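You operate a simulated robot arm through the tools that you are given. There is no shell and no other tool.

You run a simulated robot arm. Do the job below in one go: nothing can be reset, and whatever is moved stays where it is left.

Task
Fill a tall cup with water as the rinse order card says.
Fine: swing the spout over it, open the tank valve, fill to the line named, close the valve; the cup stays where it stands. Where these are worked on the way, their far stop is far enough and under half their travel is too little: tank valve.

The check looks at the end state, three seconds after you hand in, the way a careful person would. Anything else that was tipped, shoved, dropped, spilled or broken makes it a failure.

Robot
A 6-joint arm with a two-finger gripper, fixed in place. Base frame: the origin is on the floor under the middle of its stand, x ahead of it, y to its left, z up; the work surface is at about z = 0.86. Lengths are in m, angles in rad, forces in N, time in s.
With the tool pointing down near the work surface it reaches from about 0.14 to 0.68 m from the base axis. Its first joint turns from -1.152 to 1.152 rad. Payload 2.45 kg.
The tool frame sits at the grasp point between the pads (the TCP): z along the fingers, y along the line on which they close. The tips reach 0.03 m beyond it. The gripper opens to 0.106 m; its body begins 0.079 m behind the TCP.
Orientation is told as [roll, pitch, yaw] about the base's x, y, z axes, in that order, counted from this pose: with the fingers straight down and closing along the base's y, the tool's x points along the base's -x, its y along +y and its z along -z.

Tools
- The arm moves only by the tool send_rows. Its argument "rows" is a list of rows, each an object (a shift or turn left out is 0, a gripper value left out holds the last) with "travel": the shift along the base's x, y, z in m, a list of three; "dr": the turn, a rotation vector about the base's x, y, z in rad, a list of three. In form: [{"travel": [x, y, z], "dr": [wx, wy, wz]}, ...]. A call has 1 to 20 rows; each row shifts and turns the commanded pose from where the row before left it. "jaw" is the opening in per cent of the stroke, from 0 (shut) to 100 (fully open), set as the call begins (left out, the last holds). A row lasts 0.2 s, in which the tool goes at most 0.05 m and 0.15 rad; a call with a longer step from one row to the next is refused whole, and so is a gripper value outside its range. Where a pose cannot be reached the arm comes as near as it can. A force on the tool above 40 N (or 10 N above the force at the start of the call, whichever is more), or a blocked arm, ends the call early, and 0.2 s more pass. The fingers move at their own pace (about 0.153 m/s each) and stop on an object; they squeeze with about 33 N. The grip force told is the motor's: it shows also when the fingers shut on nothing. Time passes only in rows, and 0.2 s behind the last, so rows that do not move let the fingers close. It gives the time, the measured TCP pose, the force on the tool (base axes), the opening and the grip force at its end, in the units of the frame above (readings bear some noise), with the torque about the TCP (base axes, N m) and any sound that the robot's microphone picked up.
- Cameras (640 x 400 px; columns grow to the right, rows downward): "scene" is fixed at [0.0526, 0.4175, 1.4058]; the picture's right is [-0.61, -0.79, 0.00], its down [-0.47, 0.36, -0.81] and it looks along [0.64, -0.49, -0.59] (base axes); focal length 245 px, centre (320, 200). "wrist" rides on the gripper at [0.076, -0.002, -0.106] in the tool frame; the picture's right is [0.02, 1.00, 0.00], its down [-0.78, 0.02, -0.62] and it looks along [-0.62, 0.01, 0.78] (tool axes); focal length 247 px, centre (320, 200). There is no depth. A picture from a camera that has moved, and an enlarged one, comes with that camera's place and axes in the base frame and with its lens. The place of the scene camera against the robot may be out by one fixed shift of up to 0.025 m in any direction.
- snapshot(camera): a new picture of that camera. The clock stands still meanwhile.
- inspect(camera, box): a new picture of the part [left, top, right, bottom] of that camera's present view, enlarged. The clock stands still meanwhile.
- job_done(): hands the job in; it is judged then, once.

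Places have to be worked out from the pictures, the camera data and where the tool is seen. Open the gripper and draw the arm clear of the work before you hand the job in, unless the task says otherwise.

The tools are called after "Emit:" as name(argument=value, ...) on one line, values as JSON. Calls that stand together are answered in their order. send_rows: Moves the arm, as the interface text tells. Its arguments: {"type":"object","properties":{"rows":{"type":"array"},"jaw":{"type":"number"}},"required":["rows"]} The other tools are called the same way: snapshot (camera) takes a picture; inspect (camera, box) takes an enlarged picture of a part of a camera's view; job_done () hands the job in.

At the start:

```text
clock: 0.0
tool_pos: [0.3776, 0.0524, 1.2681]
tcp_rot: [-0.001, 0.0, 0.0]
force: [0.2, 0.2, -0.5]
ft_torque: [-0.01, 0.01, 0.0]
gripper_width: 0.1057
grasp_force: 0.1
```

scene: 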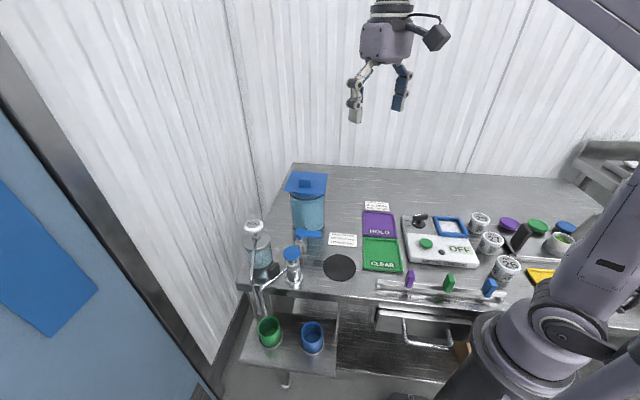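
wrist: 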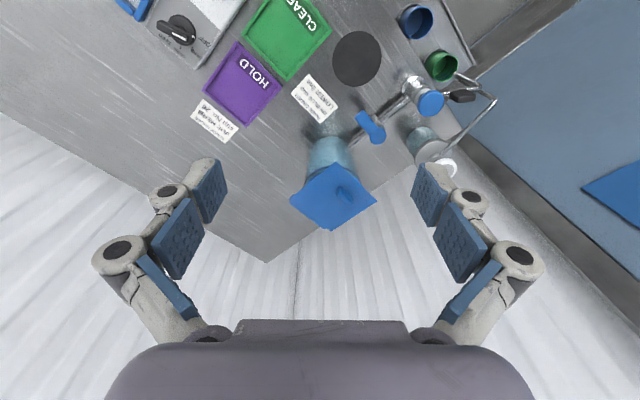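

The pictures show a tank with a blue lid, pipes and taps, two cups on a lower shelf, and cards on the table. I'll enlarge the areas of interest to read the cards and see the valve and spout.

Emit:
inspect(camera="scene", box=[220, 160, 380, 260])

Emit:
inspect(camera="scene", box=[220, 260, 380, 360])

Emit:
inspect(camera="wrist", box=[270, 60, 350, 130])

Emit:
inspect(camera="wrist", box=[180, 90, 250, 140])

Emit:
inspect(camera="wrist", box=[340, 0, 500, 190])

Emit:
inspect(camera="scene", box=[320, 190, 400, 240])

```text
4.00 times, centred on (300, 210) of scene
camera zoom: at [0.0526, 0.4175, 1.4058], right [-0.61, -0.79, 0.0], down [-0.47, 0.36, -0.81], along [0.64, -0.49, -0.59], focal length 980 px, centre (400, 160)
```

zoom: 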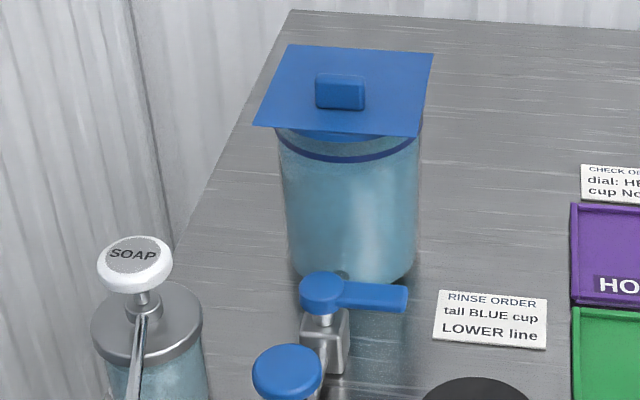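

```text
4.00 times, centred on (300, 310) of scene
camera zoom: at [0.0526, 0.4175, 1.4058], right [-0.61, -0.79, 0.0], down [-0.47, 0.36, -0.81], along [0.64, -0.49, -0.59], focal length 980 px, centre (400, -240)
```

zoom: 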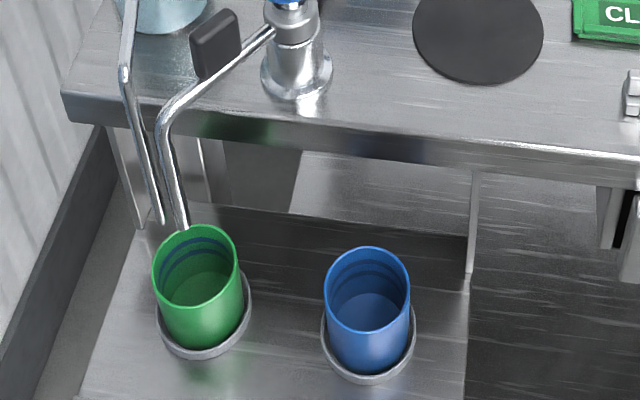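

```text
5.71 times, centred on (310, 95) of wrist
camera zoom: at [0.3015, 0.0503, 1.3749], right [-0.02, 1.0, 0.0], down [0.78, 0.02, 0.62], along [0.62, 0.01, -0.78], focal length 1411 px, centre (377, 800)
```

zoom: 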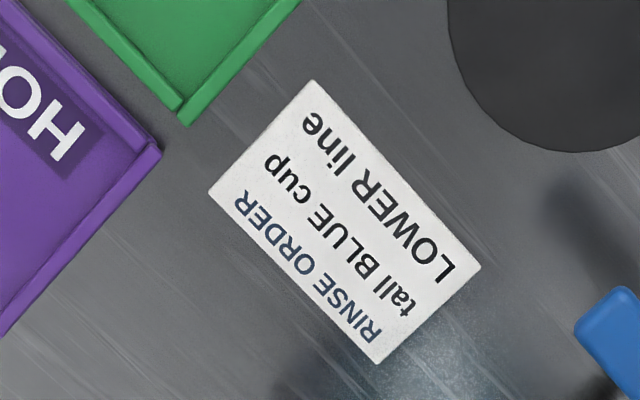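

```text
8.00 times, centred on (215, 115) of wrist
camera zoom: at [0.3015, 0.0503, 1.3749], right [-0.02, 1.0, 0.0], down [0.78, 0.02, 0.62], along [0.62, 0.01, -0.78], focal length 1976 px, centre (1160, 880)
```

zoom: 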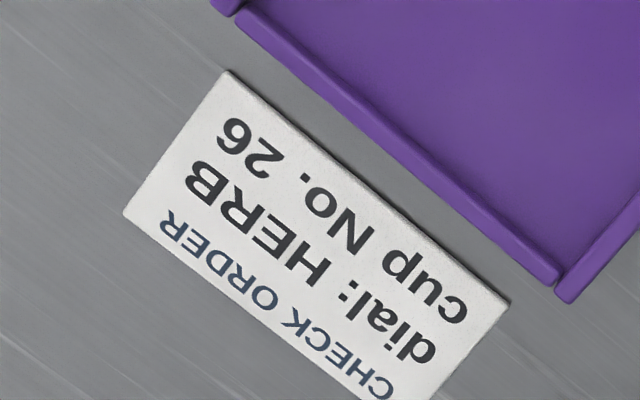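

```text
2.11 times, centred on (420, 95) of wrist
camera zoom: at [0.3015, 0.0503, 1.3749], right [-0.02, 1.0, 0.0], down [0.78, 0.02, 0.62], along [0.62, 0.01, -0.78], focal length 520 px, centre (110, 421)
```

zoom: 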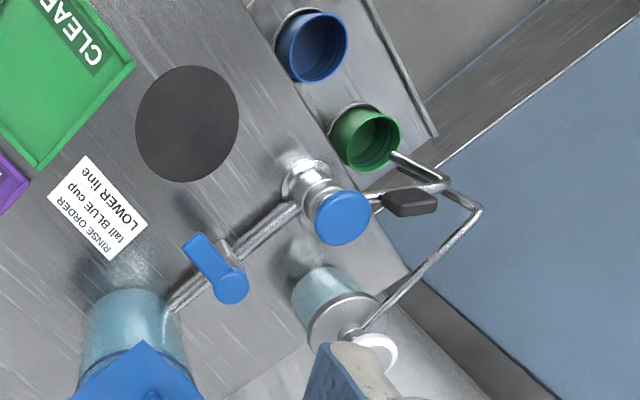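

```text
8.00 times, centred on (360, 215) of scene
camera zoom: at [0.0526, 0.4175, 1.4058], right [-0.61, -0.79, 0.0], down [-0.47, 0.36, -0.81], along [0.64, -0.49, -0.59], focal length 1961 px, centre (0, 80)
```

zoom: 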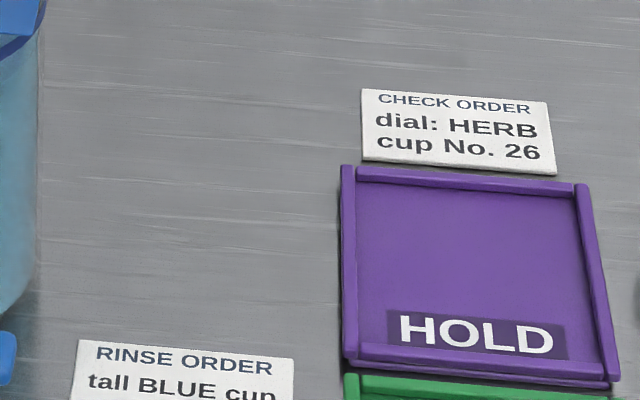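

The rinse order reads "tall BLUE cup, LOWER line". The spout, with its black tab, now hangs over the green cup and the valve lever stands crosswise to the pipe. I'll zoom in on the valve, the spout and the insides of the cups before moving.

Emit:
inspect(camera="scene", box=[280, 220, 344, 260])

Emit:
inspect(camera="scene", box=[240, 240, 320, 290])

Emit:
inspect(camera="scene", box=[290, 315, 338, 345])

Emit:
inspect(camera="scene", box=[240, 300, 304, 340])

Emit:
inspect(camera="wrist", box=[340, 80, 404, 150])

Emit:
inspect(camera="wrist", box=[400, 60, 500, 120])

```text
10.00 times, centred on (312, 240) of scene
camera zoom: at [0.0526, 0.4175, 1.4058], right [-0.61, -0.79, 0.0], down [-0.47, 0.36, -0.81], along [0.64, -0.49, -0.59], focal length 2451 px, centre (400, -200)
```

zoom: 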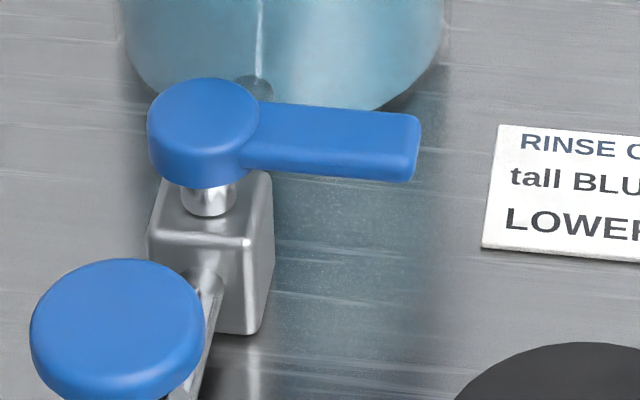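

```text
8.00 times, centred on (280, 265) of scene
camera zoom: at [0.0526, 0.4175, 1.4058], right [-0.61, -0.79, 0.0], down [-0.47, 0.36, -0.81], along [0.64, -0.49, -0.59], focal length 1961 px, centre (640, -320)
```

zoom: 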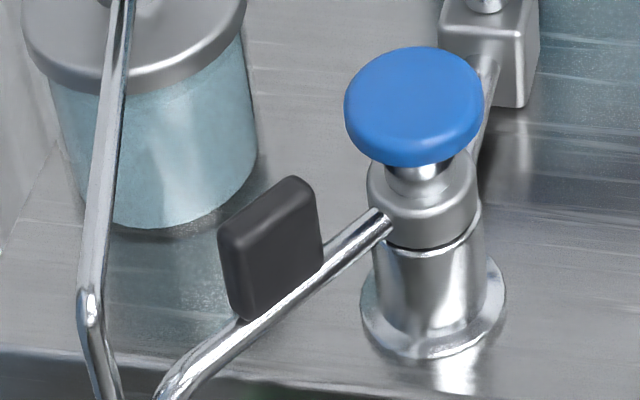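

```text
13.33 times, centred on (314, 330) of scene
camera zoom: at [0.0526, 0.4175, 1.4058], right [-0.61, -0.79, 0.0], down [-0.47, 0.36, -0.81], along [0.64, -0.49, -0.59], focal length 3268 px, centre (400, -1533)
```

zoom: 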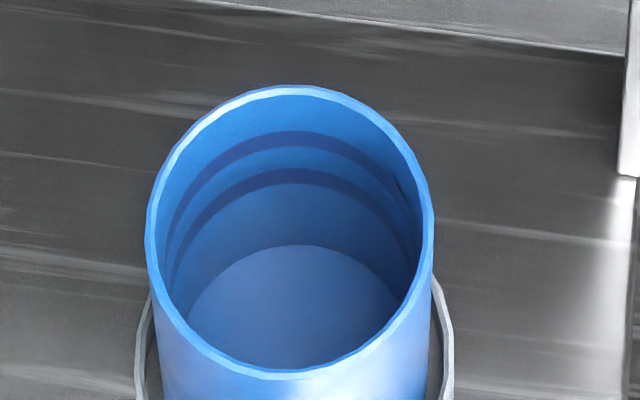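

```text
10.00 times, centred on (272, 320) of scene
camera zoom: at [0.0526, 0.4175, 1.4058], right [-0.61, -0.79, 0.0], down [-0.47, 0.36, -0.81], along [0.64, -0.49, -0.59], focal length 2451 px, centre (800, -1000)
```

zoom: 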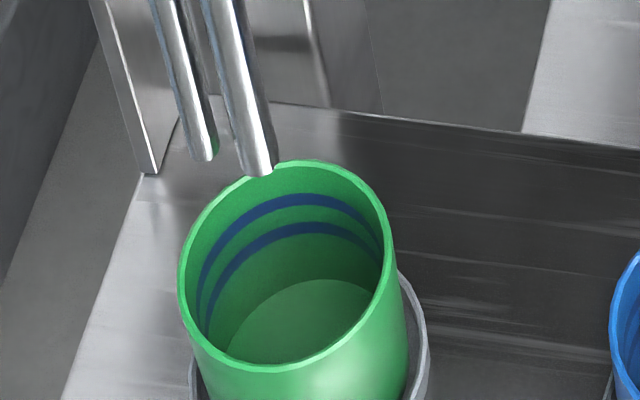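

```text
5.71 times, centred on (372, 115) of wrist
camera zoom: at [0.3015, 0.0503, 1.3749], right [-0.02, 1.0, 0.0], down [0.78, 0.02, 0.62], along [0.62, 0.01, -0.78], focal length 1411 px, centre (23, 686)
```

zoom: 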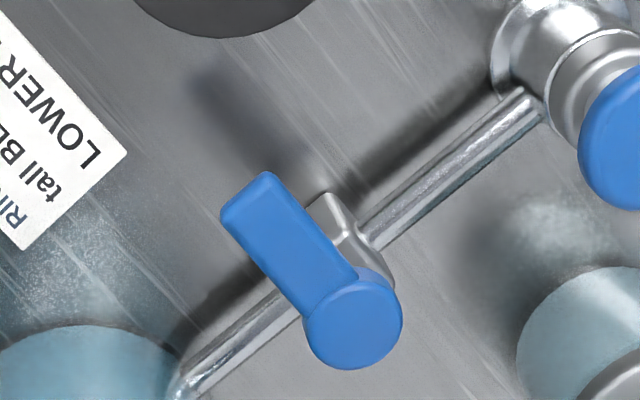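

```text
6.40 times, centred on (450, 90) of wrist
camera zoom: at [0.3015, 0.0503, 1.3749], right [-0.02, 1.0, 0.0], down [0.78, 0.02, 0.62], along [0.62, 0.01, -0.78], focal length 1581 px, centre (-512, 904)
```

zoom: 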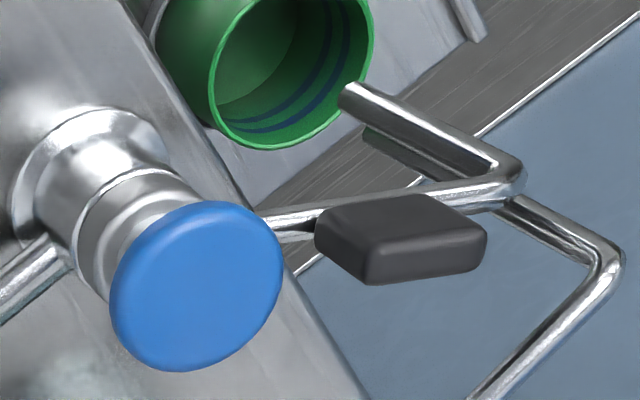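

Water spout: pivot is near (0.42, 0.22), the black tab near (0.413, 0.28, 0.95), and the tip near (0.41, 0.32, 0.80) over the green cup; the blue cup is near (0.327, 0.245). The valve axis is near (0.485, 0.156) with its lever pointing at -135°. I'll go to a safe height above the tab and yaw to line up with it, for a close look.

Emit:
send_rows(rows=[{"travel": [0.0035, 0.0228, -0.0108], "dr": [0, 0, -0.1466]}, {"travel": [0.0035, 0.0228, -0.0108], "dr": [0, 0, -0.1466]}, {"travel": [0.0035, 0.0228, -0.0108], "dr": [0, 0, -0.1466]}, {"travel": [0.0035, 0.0228, -0.0108], "dr": [0, 0, -0.1466]}, {"travel": [0.0035, 0.0228, -0.0108], "dr": [0, 0, -0.1466]}, {"travel": [0.0035, 0.0228, -0.0108], "dr": [0, 0, -0.1466]}, {"travel": [0.0035, 0.0228, -0.0108], "dr": [0, 0, -0.1466]}, {"travel": [0.0035, 0.0228, -0.0108], "dr": [0, 0, -0.1466]}, {"travel": [0.0035, 0.0228, -0.0108], "dr": [0, 0, -0.1466]}, {"travel": [0.0035, 0.0228, -0.0108], "dr": [0, 0, -0.1466]}], jaw=45)

Emit:
snapshot(camera="wrist")

Emit:
snapshot(camera="scene")

```text
clock: 2.2
tool_pos: [0.4139, 0.2804, 1.1609]
tcp_rot: [0.001, 0.001, -1.468]
force: [0.2, 0.3, -0.1]
ft_torque: [0.0, 0.0, -0.01]
gripper_width: 0.0476
grasp_force: 0.0
```

```text
taken
camera wrist: at [0.4036, 0.3561, 1.2679], right [0.99, 0.12, 0.0], down [0.1, -0.78, 0.62], along [0.08, -0.62, -0.78], focal length 247 px, centre (320, 200)
```

wrist: 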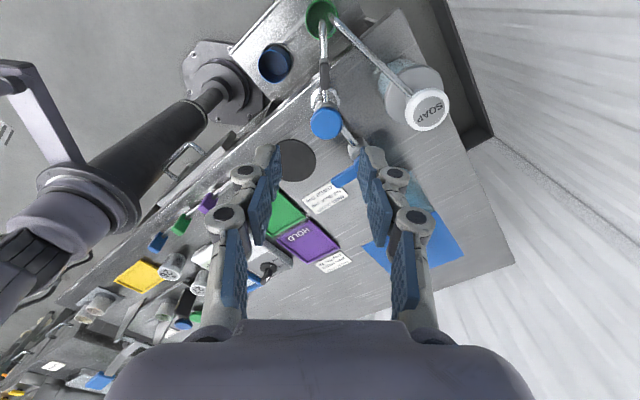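

```text
taken
```

scene: 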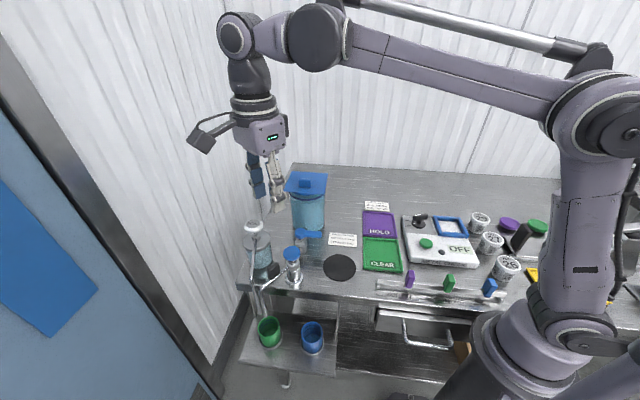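

Now the wrist camera sees the spout from above. I'll enlarge the tab and spout area.

Emit:
inspect(camera="wrist", box=[290, 0, 370, 50])

Emit:
inspect(camera="wrist", box=[290, 50, 450, 150])

Emit:
inspect(camera="scene", box=[200, 130, 320, 205])

```text
8.00 times, centred on (330, 25) of wrist
camera zoom: at [0.4036, 0.3561, 1.2679], right [0.99, 0.12, 0.0], down [0.1, -0.78, 0.62], along [0.08, -0.62, -0.78], focal length 1976 px, centre (240, 1600)
```

zoom: 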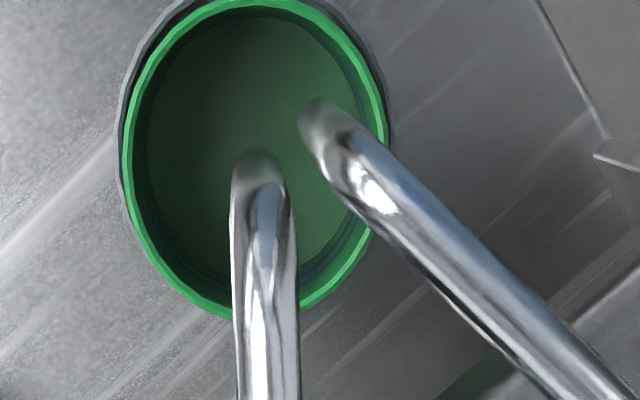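

```text
4.00 times, centred on (370, 100) of wrist
camera zoom: at [0.4036, 0.3561, 1.2679], right [0.99, 0.12, 0.0], down [0.1, -0.78, 0.62], along [0.08, -0.62, -0.78], focal length 988 px, centre (120, 600)
```

zoom: 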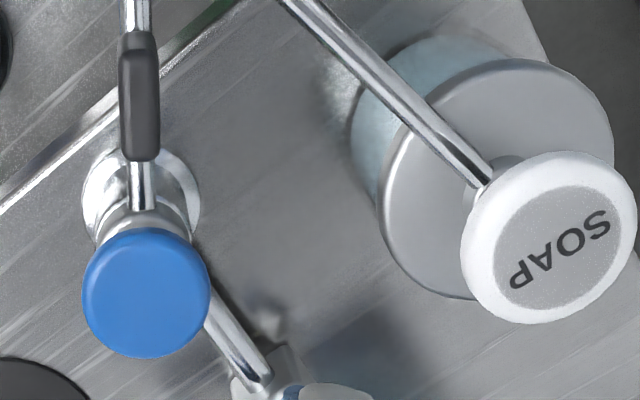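

```text
5.33 times, centred on (260, 168) of scene
camera zoom: at [0.0527, 0.4175, 1.4058], right [-0.61, -0.79, 0.0], down [-0.47, 0.36, -0.81], along [0.64, -0.49, -0.59], focal length 1307 px, centre (640, 373)
```

zoom: 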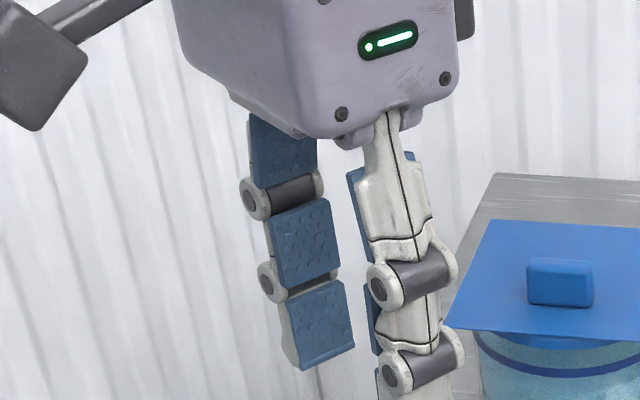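

Using two wrist views I refine: pivot (0.428, 0.236), tab (0.418, 0.290, top about 0.955, about 11 mm thick), spout arm angle about 100°, blue cup at about 169° on the same 0.10 m radius. I'll line up over the tab with a narrower jaw and lower to just above it, then check.

Emit:
send_rows(rows=[{"travel": [0.0045, 0.0095, -0.03], "dr": [0, 0, 0.07]}, {"travel": [0, 0, -0.035]}, {"travel": [0, 0, -0.035]}, {"travel": [0, 0, -0.03]}, {"travel": [0, 0, 0]}], jaw=35)

Emit:
snapshot(camera="wrist")

Emit:
inspect(camera="scene", box=[210, 170, 338, 250])

```text
clock: 3.4
tool_pos: [0.4172, 0.2902, 1.0296]
tcp_rot: [-0.001, 0.001, -1.397]
force: [0.8, 0.5, -0.3]
ft_torque: [0.01, 0.05, 0.01]
gripper_width: 0.0372
grasp_force: 0.0
```

```text
taken
camera wrist: at [0.4022, 0.3649, 1.1364], right [0.98, 0.2, 0.0], down [0.15, -0.77, 0.62], along [0.12, -0.61, -0.78], focal length 247 px, centre (320, 200)
```

wrist: 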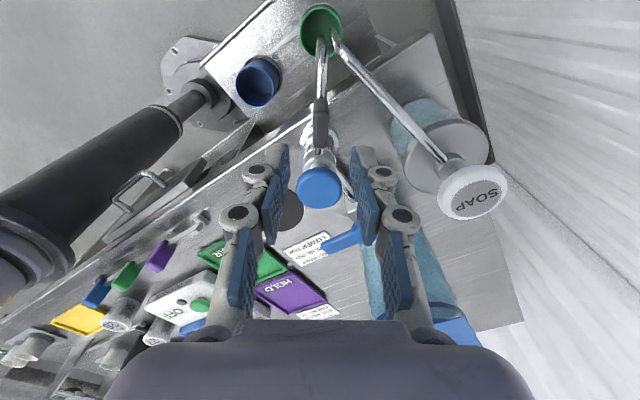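

```text
5.00 times, centred on (274, 210) of scene
camera zoom: at [0.0526, 0.4175, 1.4058], right [-0.61, -0.79, 0.0], down [-0.47, 0.36, -0.81], along [0.64, -0.49, -0.59], focal length 1226 px, centre (550, 150)
```

zoom: 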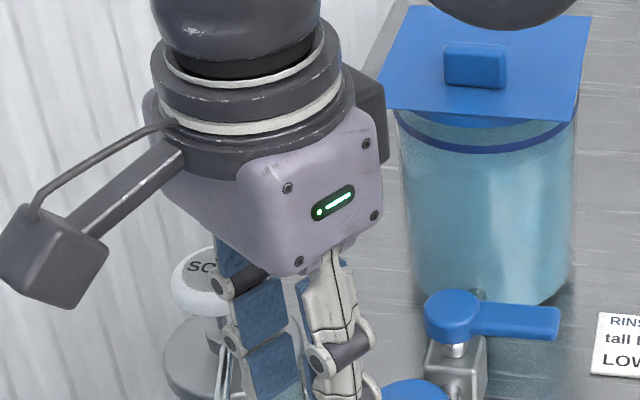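

The tab lies right on the tool axis (predicted at pixel (321,123), seen at (320,120)). I'll enlarge once to confirm the orientation before going down around it.

Emit:
inspect(camera="wrist", box=[260, 60, 420, 220])

```text
2.50 times, centred on (340, 140) of wrist
camera zoom: at [0.4022, 0.3649, 1.1364], right [0.98, 0.2, 0.0], down [0.15, -0.77, 0.62], along [0.12, -0.61, -0.78], focal length 617 px, centre (270, 350)
```

zoom: 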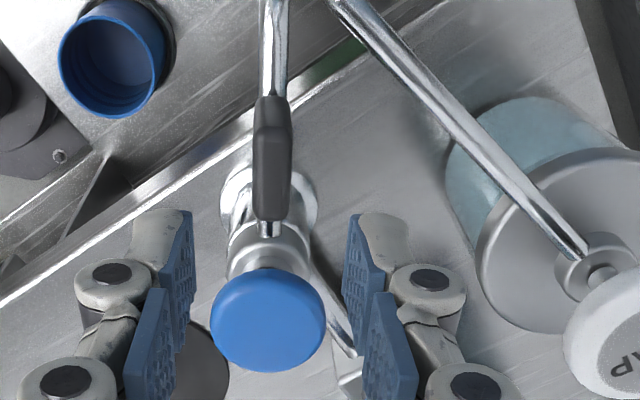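

Aligned. Lowering about 0.069 m so the fingertips straddle the tab, watching the force.

Emit:
send_rows(rows=[{"travel": [0, 0, -0.025]}, {"travel": [0, 0, -0.025]}, {"travel": [0, 0, -0.019]}, {"travel": [0, 0, 0]}], jaw=35)

Emit:
snapshot(camera="wrist")

Emit:
inspect(camera="scene", box=[210, 220, 338, 300])

```text
clock: 4.4
tool_pos: [0.4205, 0.2922, 0.959]
tcp_rot: [-0.002, -0.001, -1.395]
force: [0.2, 0.3, 0.6]
ft_torque: [0.03, -0.01, 0.01]
gripper_width: 0.0367
grasp_force: 0.1
```

```text
taken
camera wrist: at [0.4037, 0.3658, 1.0666], right [0.98, 0.2, 0.0], down [0.15, -0.77, 0.62], along [0.12, -0.61, -0.78], focal length 247 px, centre (320, 200)
```

wrist: 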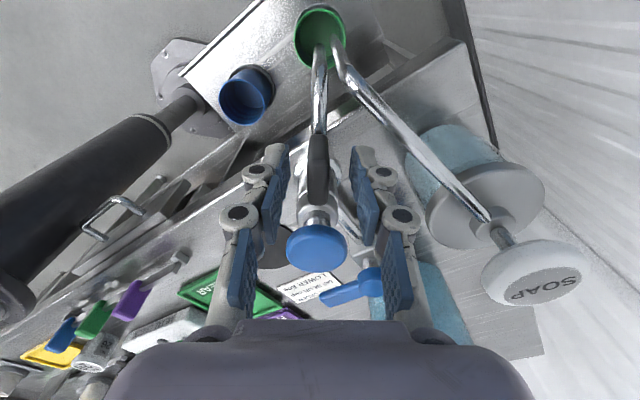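

```text
5.00 times, centred on (274, 260) of scene
camera zoom: at [0.0526, 0.4175, 1.4058], right [-0.61, -0.79, 0.0], down [-0.47, 0.36, -0.81], along [0.64, -0.49, -0.59], focal length 1226 px, centre (550, -100)
```

zoom: 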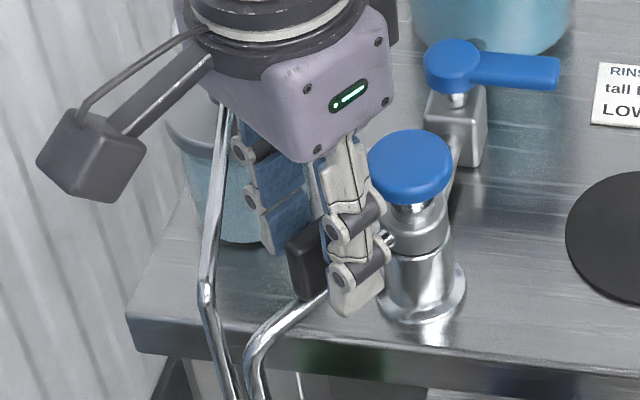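

The fingers straddle the tab cleanly. I'll close to a loose cage (about 17 mm) and swing the first part of the arc about the pivot, then check.

Emit:
send_rows(rows=[{"travel": [0, 0, 0]}, {"travel": [0, 0, 0]}, {"travel": [-0.00722, -0.00196, 0], "dr": [0, 0, 0.1375]}, {"travel": [-0.0069, -0.00292, 0], "dr": [0, 0, 0.1375]}, {"travel": [-0.00643, -0.00383, 0], "dr": [0, 0, 0.1375]}], jaw=16)

Emit:
snapshot(camera="wrist")

Emit:
inspect(camera="scene", box=[210, 230, 370, 330])

```text
clock: 5.6
tool_pos: [0.3979, 0.2824, 0.9613]
tcp_rot: [-0.001, 0.0, -0.981]
force: [0.3, 0.1, -0.4]
ft_torque: [-0.03, 0.01, 0.01]
gripper_width: 0.0171
grasp_force: 0.4
```

```text
taken
camera wrist: at [0.3539, 0.3446, 1.0678], right [0.82, 0.57, 0.0], down [0.45, -0.64, 0.62], along [0.36, -0.51, -0.78], focal length 247 px, centre (320, 200)
```

wrist: 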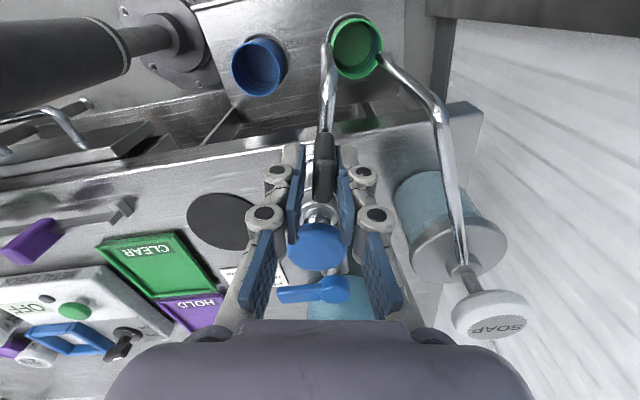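

```text
4.00 times, centred on (290, 280) of scene
camera zoom: at [0.0527, 0.4175, 1.4058], right [-0.61, -0.79, 0.0], down [-0.47, 0.36, -0.81], along [0.64, -0.49, -0.59], focal length 980 px, centre (440, -120)
```

zoom: 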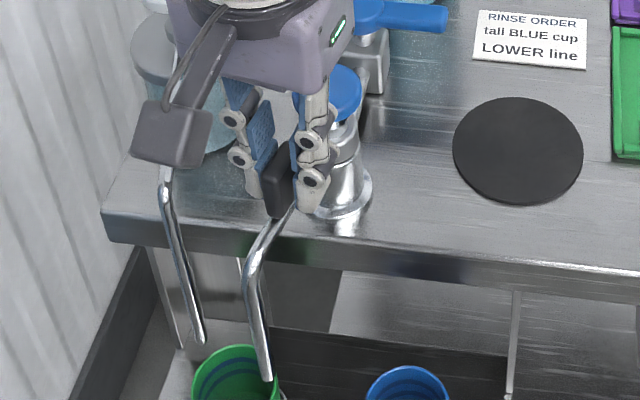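

The spout follows with negligible force. Continuing the arc toward the blue cup.

Emit:
send_rows(rows=[{"travel": [-0.00585, -0.00468, 0], "dr": [0, 0, 0.1375]}, {"travel": [-0.00515, -0.00544, 0], "dr": [0, 0, 0.1375]}, {"travel": [-0.00436, -0.00609, 0], "dr": [0, 0, 0.1375]}, {"travel": [-0.00347, -0.00663, 0], "dr": [0, 0, 0.1375]}, {"travel": [-0.00254, -0.00704, 0], "dr": [0, 0, 0.1375]}, {"travel": [-0.00155, -0.00732, 0], "dr": [0, 0, 0.1375]}, {"travel": [0, 0, 0]}])

Emit:
snapshot(camera="wrist")

Emit:
inspect(camera="scene", box=[230, 260, 390, 360])

```text
clock: 7.2
tool_pos: [0.376, 0.2436, 0.9607]
tcp_rot: [-0.001, 0.0, -0.157]
force: [-0.7, -0.6, 0.1]
ft_torque: [0.03, 0.02, 0.03]
gripper_width: 0.0169
grasp_force: 0.0
```

```text
taken
camera wrist: at [0.2987, 0.2547, 1.0673], right [0.13, 0.99, 0.0], down [0.78, -0.11, 0.62], along [0.62, -0.08, -0.78], focal length 247 px, centre (320, 200)
```

wrist: 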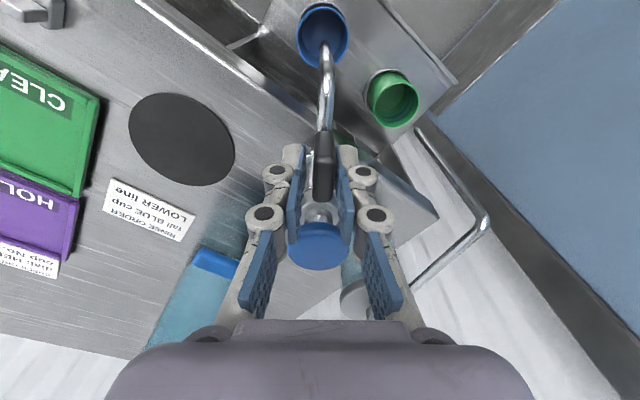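

```text
4.00 times, centred on (310, 310) of scene
camera zoom: at [0.0526, 0.4175, 1.4058], right [-0.61, -0.79, 0.0], down [-0.47, 0.36, -0.81], along [0.64, -0.49, -0.59], focal length 980 px, centre (360, -240)
```

zoom: 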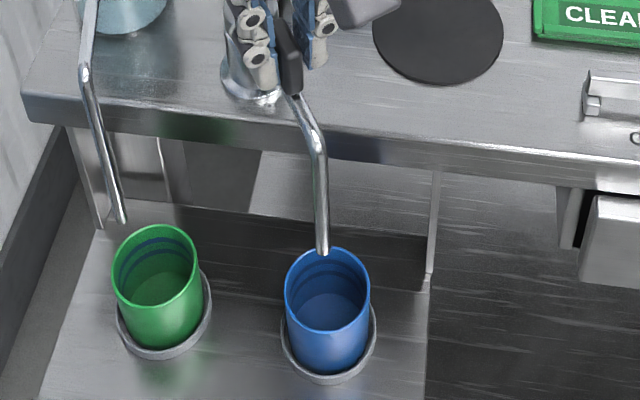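

The spout tip is now seen over the blue cup. I'll check the alignment from both cameras enlarged.

Emit:
inspect(camera="wrist", box=[280, 0, 400, 75])

Emit:
inspect(camera="scene", box=[280, 300, 344, 340])

Emit:
inspect(camera="wrist", box=[260, 100, 380, 280])

```text
5.33 times, centred on (340, 38) of wrist
camera zoom: at [0.2987, 0.2547, 1.0673], right [0.13, 0.99, 0.0], down [0.78, -0.11, 0.62], along [0.62, -0.08, -0.78], focal length 1317 px, centre (213, 1067)
```

zoom: 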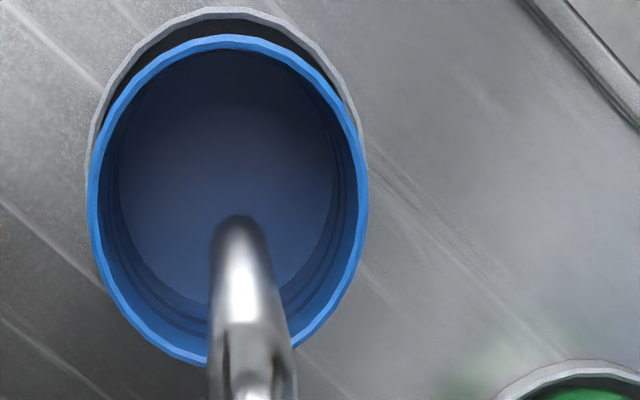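

```text
10.00 times, centred on (312, 320) of scene
camera zoom: at [0.0526, 0.4175, 1.4058], right [-0.61, -0.79, 0.0], down [-0.47, 0.36, -0.81], along [0.64, -0.49, -0.59], focal length 2451 px, centre (400, -1000)
```

zoom: 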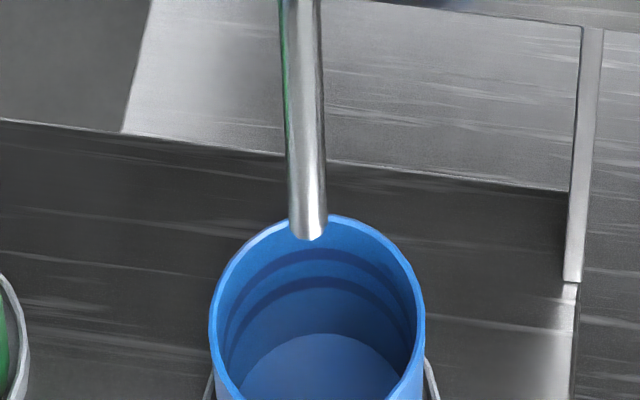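

```text
2.22 times, centred on (320, 190) of wrist
camera zoom: at [0.2987, 0.2547, 1.0673], right [0.13, 0.99, 0.0], down [0.78, -0.11, 0.62], along [0.62, -0.08, -0.78], focal length 549 px, centre (320, 222)
```

zoom: 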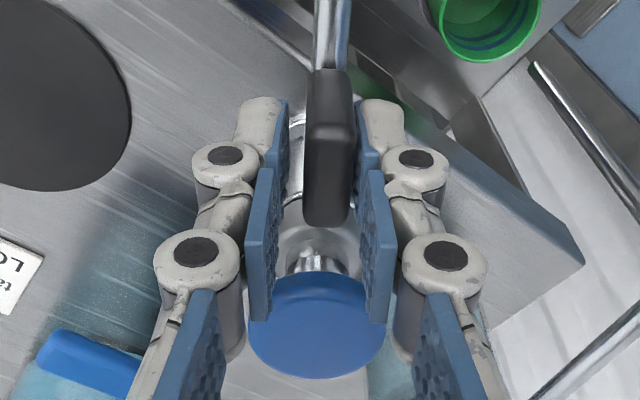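

Computed tip (0.327, 0.257) against cup centre (0.330, 0.256): within about 3 mm. Opening the jaw a little and lifting straight up off the tab.

Emit:
send_rows(rows=[{"travel": [0, 0, 0]}, {"travel": [0, 0, 0]}, {"travel": [0, 0, 0.03]}, {"travel": [0, 0, 0.04]}, {"travel": [0, 0, 0.04]}, {"travel": [0, 0, 0.04]}, {"travel": [0, 0, 0]}], jaw=34)

Emit:
snapshot(camera="wrist")

Emit:
inspect(camera="scene", box=[230, 240, 390, 340])

```text
clock: 8.8
tool_pos: [0.3772, 0.2456, 1.111]
tcp_rot: [-0.002, 0.0, -0.159]
force: [-0.1, -0.2, -0.3]
ft_torque: [-0.02, 0.02, 0.0]
gripper_width: 0.0362
grasp_force: 0.1
```

```text
taken
camera wrist: at [0.3009, 0.2556, 1.2185], right [0.14, 0.99, 0.0], down [0.78, -0.11, 0.62], along [0.62, -0.08, -0.78], focal length 247 px, centre (320, 200)
```

wrist: 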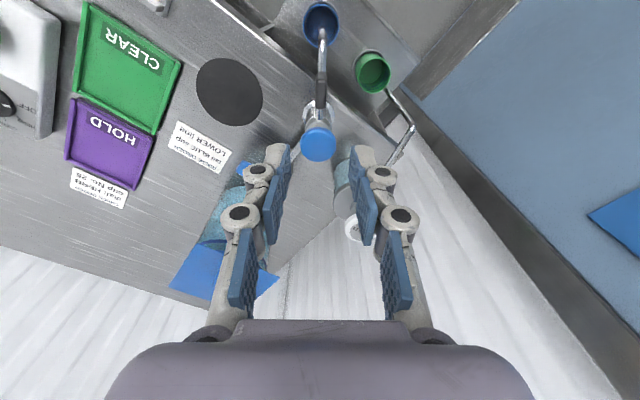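

```text
4.00 times, centred on (310, 290) of scene
camera zoom: at [0.0526, 0.4175, 1.4058], right [-0.61, -0.79, 0.0], down [-0.47, 0.36, -0.81], along [0.64, -0.49, -0.59], focal length 980 px, centre (360, -160)
```

zoom: 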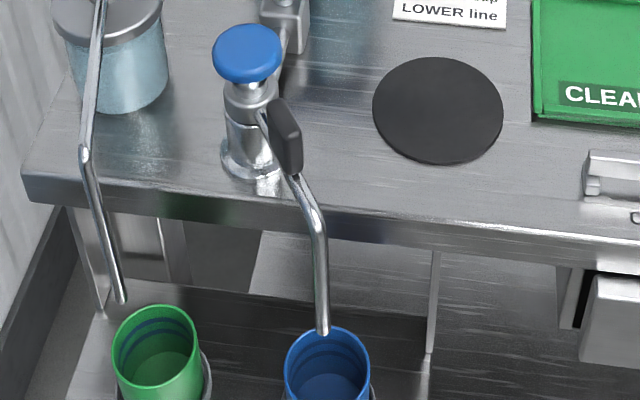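

The spout stays over the blue cup. From the wrist views the valve hub is near (0.497, 0.163) and the lever end near (0.457, 0.122, z about 0.926). I'll move high above the lever end, yawed +45° so the fingers close across the lever, to look.

Emit:
send_rows(rows=[{"travel": [0.004, -0.0175, 0.01], "dr": [0, 0, 0.1346]}, {"travel": [0.008, -0.0175, 0.009], "dr": [0, 0, 0.1346]}, {"travel": [0.0135, -0.0175, 0], "dr": [0, 0, 0.1346]}, {"travel": [0.0135, -0.0175, 0], "dr": [0, 0, 0.1346]}, {"travel": [0.0135, -0.0175, 0], "dr": [0, 0, 0.1346]}, {"travel": [0.0135, -0.0175, 0], "dr": [0, 0, 0.1346]}, {"travel": [0.0135, -0.017, 0], "dr": [0, 0, 0.1346]}, {"travel": [0, 0, 0]}], jaw=34)

Emit:
snapshot(camera="wrist")

Emit:
inspect(camera="scene", box=[240, 120, 400, 270])

```text
clock: 10.6
tool_pos: [0.4548, 0.1219, 1.1297]
tcp_rot: [-0.001, -0.001, 0.783]
force: [-0.3, -0.4, -0.6]
ft_torque: [-0.02, 0.0, -0.02]
gripper_width: 0.0364
grasp_force: 0.0
```

```text
taken
camera wrist: at [0.4012, 0.0666, 1.2369], right [-0.72, 0.69, 0.0], down [0.54, 0.57, 0.62], along [0.43, 0.45, -0.78], focal length 247 px, centre (320, 200)
```

wrist: 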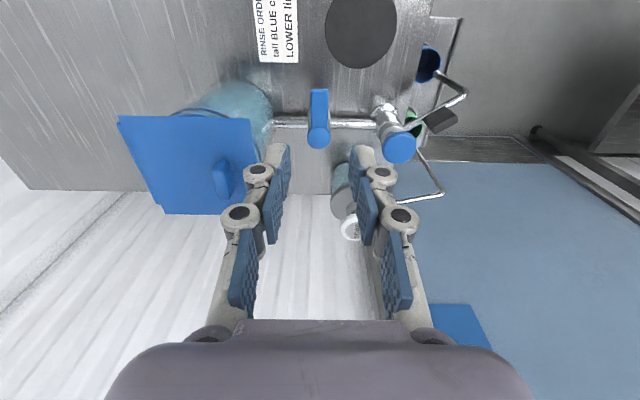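

```text
2.67 times, centred on (320, 195) of scene
camera zoom: at [0.0527, 0.4175, 1.4058], right [-0.61, -0.79, 0.0], down [-0.47, 0.36, -0.81], along [0.64, -0.49, -0.59], focal length 654 px, centre (320, 213)
```

zoom: 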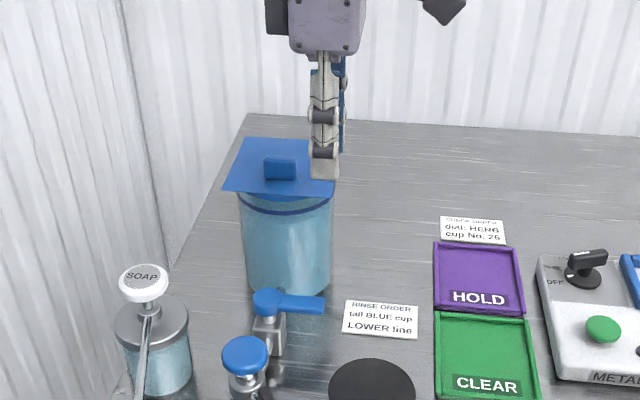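

From here the lever is directly below between the fingers. The lid corner sits beside the tool, so I'll need to tilt the gripper back when working the lever. Enlarging to measure the lever, hub and lid.

Emit:
inspect(camera="wrist", box=[240, 70, 400, 170])

Emit:
inspect(camera="wrist", box=[100, 60, 300, 230])

Emit:
inspect(camera="scene", box=[290, 315, 338, 345])

```text
4.00 times, centred on (320, 120) of wrist
camera zoom: at [0.4012, 0.0666, 1.2369], right [-0.72, 0.69, 0.0], down [0.54, 0.57, 0.62], along [0.43, 0.45, -0.78], focal length 988 px, centre (320, 520)
```

zoom: 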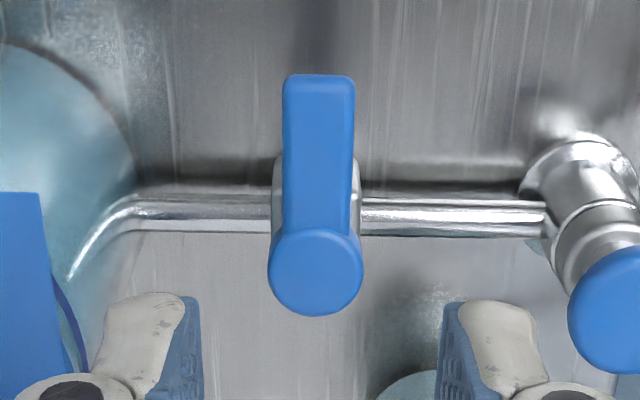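

```text
2.35 times, centred on (200, 145) of wrist
camera zoom: at [0.4012, 0.0666, 1.2369], right [-0.72, 0.69, 0.0], down [0.54, 0.57, 0.62], along [0.43, 0.45, -0.78], focal length 581 px, centre (602, 329)
```

zoom: 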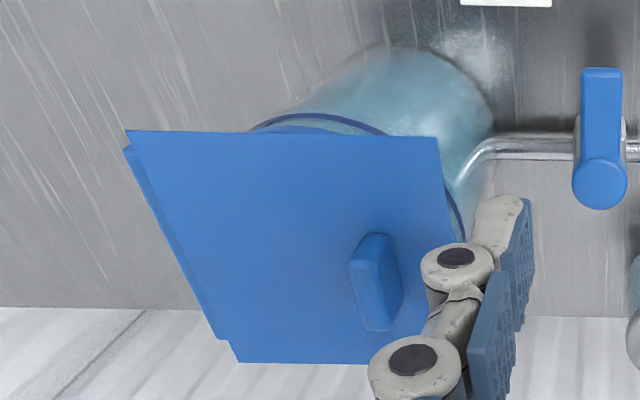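

```text
13.33 times, centred on (314, 330) of scene
camera zoom: at [0.0527, 0.4175, 1.4058], right [-0.61, -0.79, 0.0], down [-0.47, 0.36, -0.81], along [0.64, -0.49, -0.59], focal length 3268 px, centre (400, -1533)
```

zoom: 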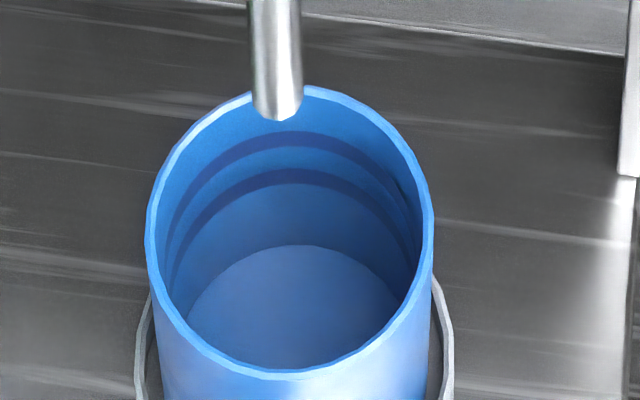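

Lever: about 22 mm wide, from hub (0.498, 0.164) to its end about 0.06 m out at -135°, top at about z 0.935. I'll tilt the tool 20° (body back toward the base, clear of the lid), and come down to about z 1.01 above the lever to check.

Emit:
send_rows(rows=[{"travel": [0.0022, 0.0018, -0.015], "dr": [0.0823, -0.0823, 0]}, {"travel": [0.002, 0.0016, -0.02], "dr": [0.0823, -0.0823, 0]}, {"travel": [0.002, 0.0016, -0.025], "dr": [0.0823, -0.0823, 0]}, {"travel": [0, 0, -0.03]}, {"travel": [0, 0, -0.03]}, {"travel": [0, 0, 0]}], jaw=38)

Emit:
snapshot(camera="wrist")

Emit:
inspect(camera="scene", box=[250, 140, 378, 260])

```text
clock: 12.0
tool_pos: [0.4611, 0.1274, 1.0103]
tcp_rot: [0.001, -0.351, 0.784]
force: [-0.7, 0.2, 0.6]
ft_torque: [0.01, 0.02, -0.01]
gripper_width: 0.0402
grasp_force: 0.1
```

```text
taken
camera wrist: at [0.3845, 0.049, 1.0852], right [-0.72, 0.69, -0.01], down [0.36, 0.38, 0.85], along [0.59, 0.61, -0.52], focal length 247 px, centre (320, 200)
```

wrist: 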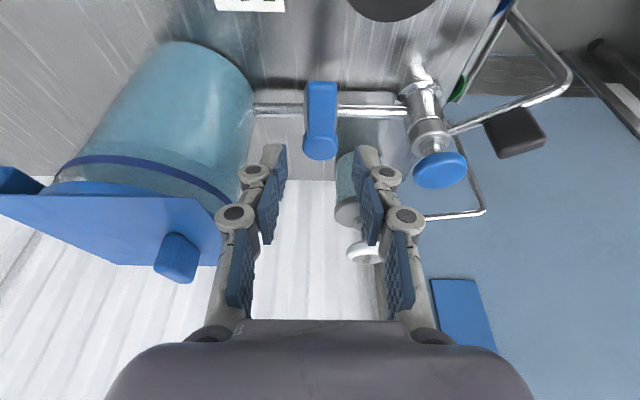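

```text
3.33 times, centred on (314, 200) of scene
camera zoom: at [0.0526, 0.4175, 1.4058], right [-0.61, -0.79, 0.0], down [-0.47, 0.36, -0.81], along [0.64, -0.49, -0.59], focal length 817 px, centre (340, 200)
```

zoom: 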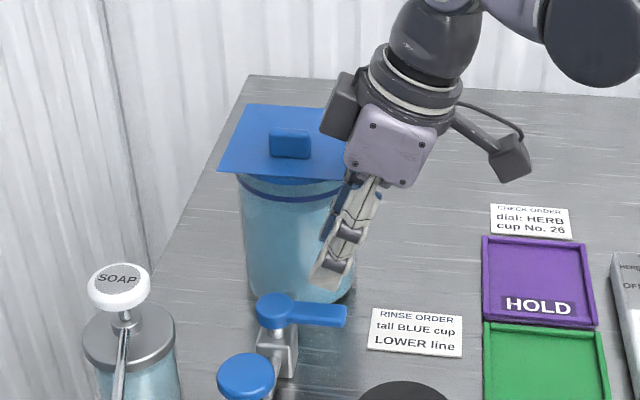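

The lever lines up with the tool centre (column about 321) and the lid corner (0.499, 0.082, z about 1.02) is clear of the tilted gripper body. Lowering to put the fingertips either side of the lever end.

Emit:
send_rows(rows=[{"travel": [0, 0, -0.025]}, {"travel": [0, 0, -0.025]}, {"travel": [0, 0, -0.026]}, {"travel": [0, 0, 0]}], jaw=38)

Emit:
snapshot(camera="wrist")

Emit:
inspect(camera="scene", box=[250, 170, 378, 270])

```text
clock: 13.0
tool_pos: [0.462, 0.1295, 0.9345]
tcp_rot: [0.001, -0.349, 0.783]
force: [0.0, -0.6, -0.2]
ft_torque: [-0.01, 0.0, -0.01]
gripper_width: 0.0403
grasp_force: 0.0
```

```text
taken
camera wrist: at [0.3849, 0.0514, 1.0077], right [-0.72, 0.69, -0.01], down [0.36, 0.38, 0.85], along [0.59, 0.61, -0.52], focal length 247 px, centre (320, 200)
```

wrist: 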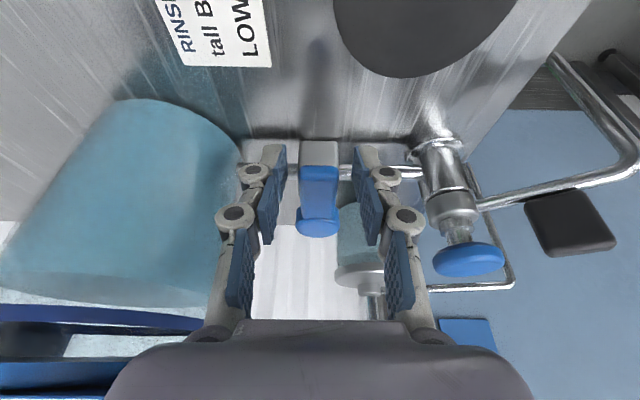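

```text
4.00 times, centred on (314, 220) of scene
camera zoom: at [0.0526, 0.4175, 1.4058], right [-0.61, -0.79, 0.0], down [-0.47, 0.36, -0.81], along [0.64, -0.49, -0.59], focal length 980 px, centre (344, 120)
```

zoom: 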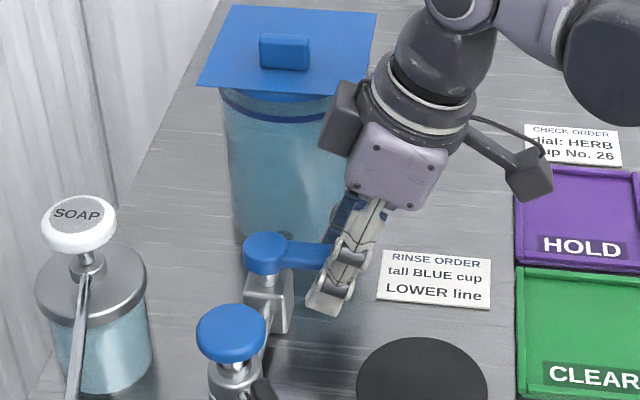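

Fingers straddle the lever without contact. I'll enlarge to check how deep they overlap it.

Emit:
inspect(camera="wrist", box=[230, 120, 410, 250])

Emit:
inspect(camera="scene", box=[290, 210, 354, 260])

Emit:
inspect(camera="scene", box=[230, 240, 390, 360])

```text
3.08 times, centred on (320, 185) of wrist
camera zoom: at [0.3849, 0.0514, 1.0077], right [-0.72, 0.69, -0.01], down [0.36, 0.38, 0.85], along [0.59, 0.61, -0.52], focal length 760 px, centre (320, 246)
```

zoom: 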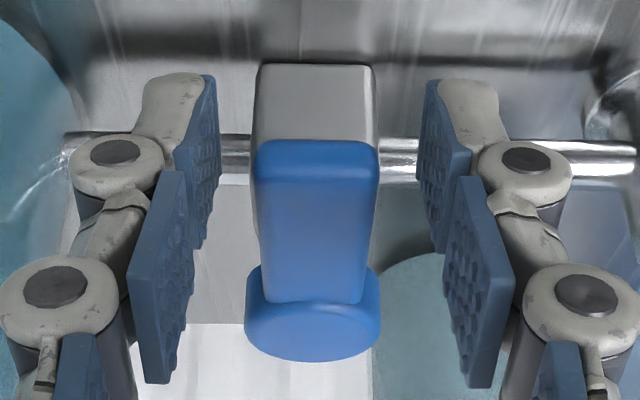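

```text
8.00 times, centred on (322, 235) of scene
camera zoom: at [0.0526, 0.4175, 1.4058], right [-0.61, -0.79, 0.0], down [-0.47, 0.36, -0.81], along [0.64, -0.49, -0.59], focal length 1961 px, centre (304, -80)
```

zoom: 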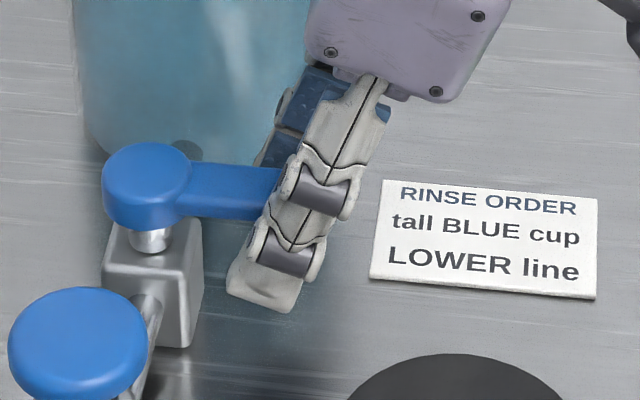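

```text
3.33 times, centred on (310, 300) of scene
camera zoom: at [0.0526, 0.4175, 1.4058], right [-0.61, -0.79, 0.0], down [-0.47, 0.36, -0.81], along [0.64, -0.49, -0.59], focal length 817 px, centre (353, -133)
```

zoom: 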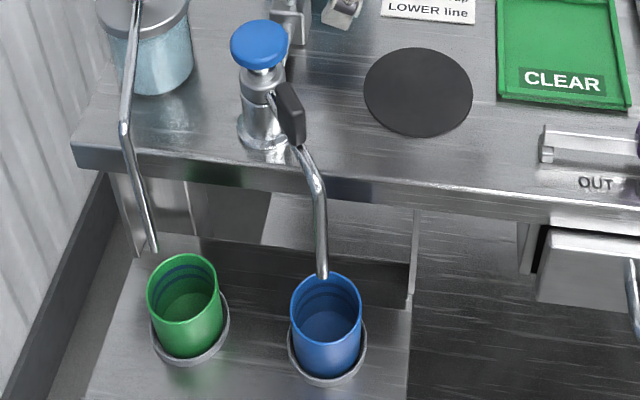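

Good overlap, lever centred between the pads. I'll raise 6 mm, narrow the cage to about 34 mm and push the lever clockwise for the first third to see that it turns.

Emit:
send_rows(rows=[{"travel": [0, 0, 0.006]}, {"travel": [-0.0051, 0.0062, 0], "dr": [0, 0, -0.1358]}, {"travel": [-0.0041, 0.007, 0], "dr": [0, 0, -0.1358]}, {"travel": [-0.0029, 0.0075, 0], "dr": [0, 0, -0.1358]}], jaw=32)

Emit:
snapshot(camera="wrist")

Emit:
inspect(camera="scene", box=[250, 190, 378, 350])

```text
clock: 14.0
tool_pos: [0.4472, 0.1489, 0.9404]
tcp_rot: [0.0, -0.352, 0.375]
force: [0.4, -1.6, 0.8]
ft_torque: [-0.02, 0.03, 0.02]
gripper_width: 0.035
grasp_force: 0.5
```

```text
taken
camera wrist: at [0.3475, 0.1067, 1.0143], right [-0.38, 0.92, -0.01], down [0.48, 0.21, 0.85], along [0.79, 0.33, -0.52], focal length 247 px, centre (320, 200)
```

wrist: 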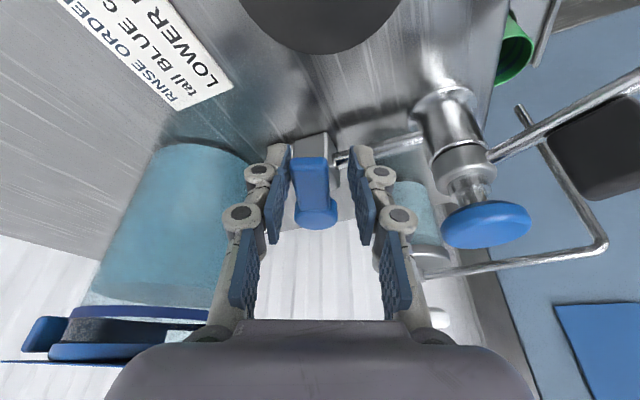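

```text
2.50 times, centred on (314, 270) of scene
camera zoom: at [0.0527, 0.4175, 1.4058], right [-0.61, -0.79, 0.0], down [-0.47, 0.36, -0.81], along [0.64, -0.49, -0.59], focal length 613 px, centre (335, 25)
```

zoom: 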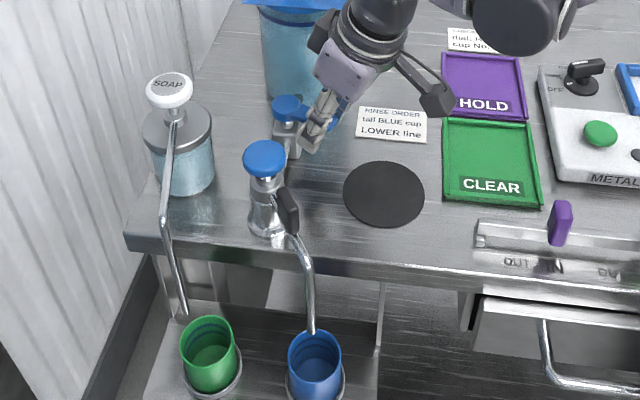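

The lever follows with about 1.6 N. Next rows to take it near half travel, then look for water.

Emit:
send_rows(rows=[{"travel": [-0.0017, 0.0078, 0], "dr": [0, 0, -0.1358]}, {"travel": [-0.0005, 0.0081, 0], "dr": [0, 0, -0.1358]}])

Emit:
snapshot(camera="wrist")

Emit:
inspect(camera="scene", box=[282, 300, 346, 350])

```text
clock: 14.6
tool_pos: [0.4446, 0.1642, 0.9412]
tcp_rot: [0.001, -0.35, 0.103]
force: [-0.4, -1.2, 0.0]
ft_torque: [-0.01, -0.02, 0.0]
gripper_width: 0.0349
grasp_force: 0.8
```

```text
taken
camera wrist: at [0.3374, 0.1511, 1.0145], right [-0.12, 0.99, -0.01], down [0.52, 0.07, 0.85], along [0.85, 0.1, -0.52], focal length 247 px, centre (320, 200)
```

wrist: 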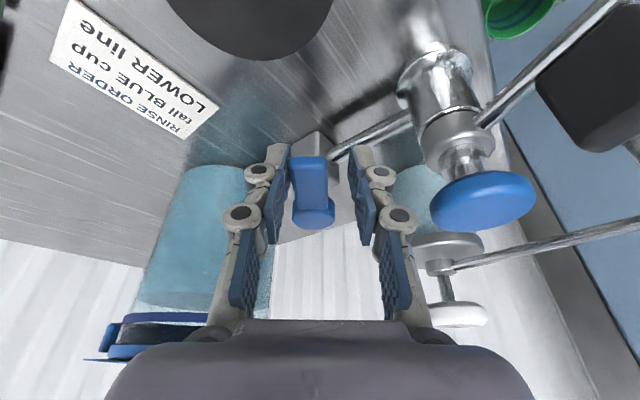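

```text
8.00 times, centred on (314, 325) of scene
camera zoom: at [0.0526, 0.4175, 1.4058], right [-0.61, -0.79, 0.0], down [-0.47, 0.36, -0.81], along [0.64, -0.49, -0.59], focal length 1961 px, centre (368, -800)
```

zoom: 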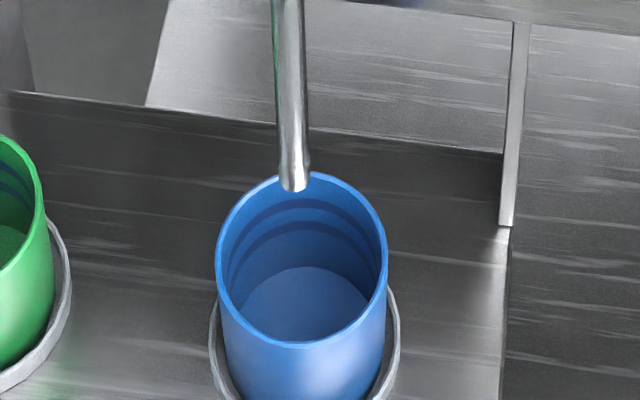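

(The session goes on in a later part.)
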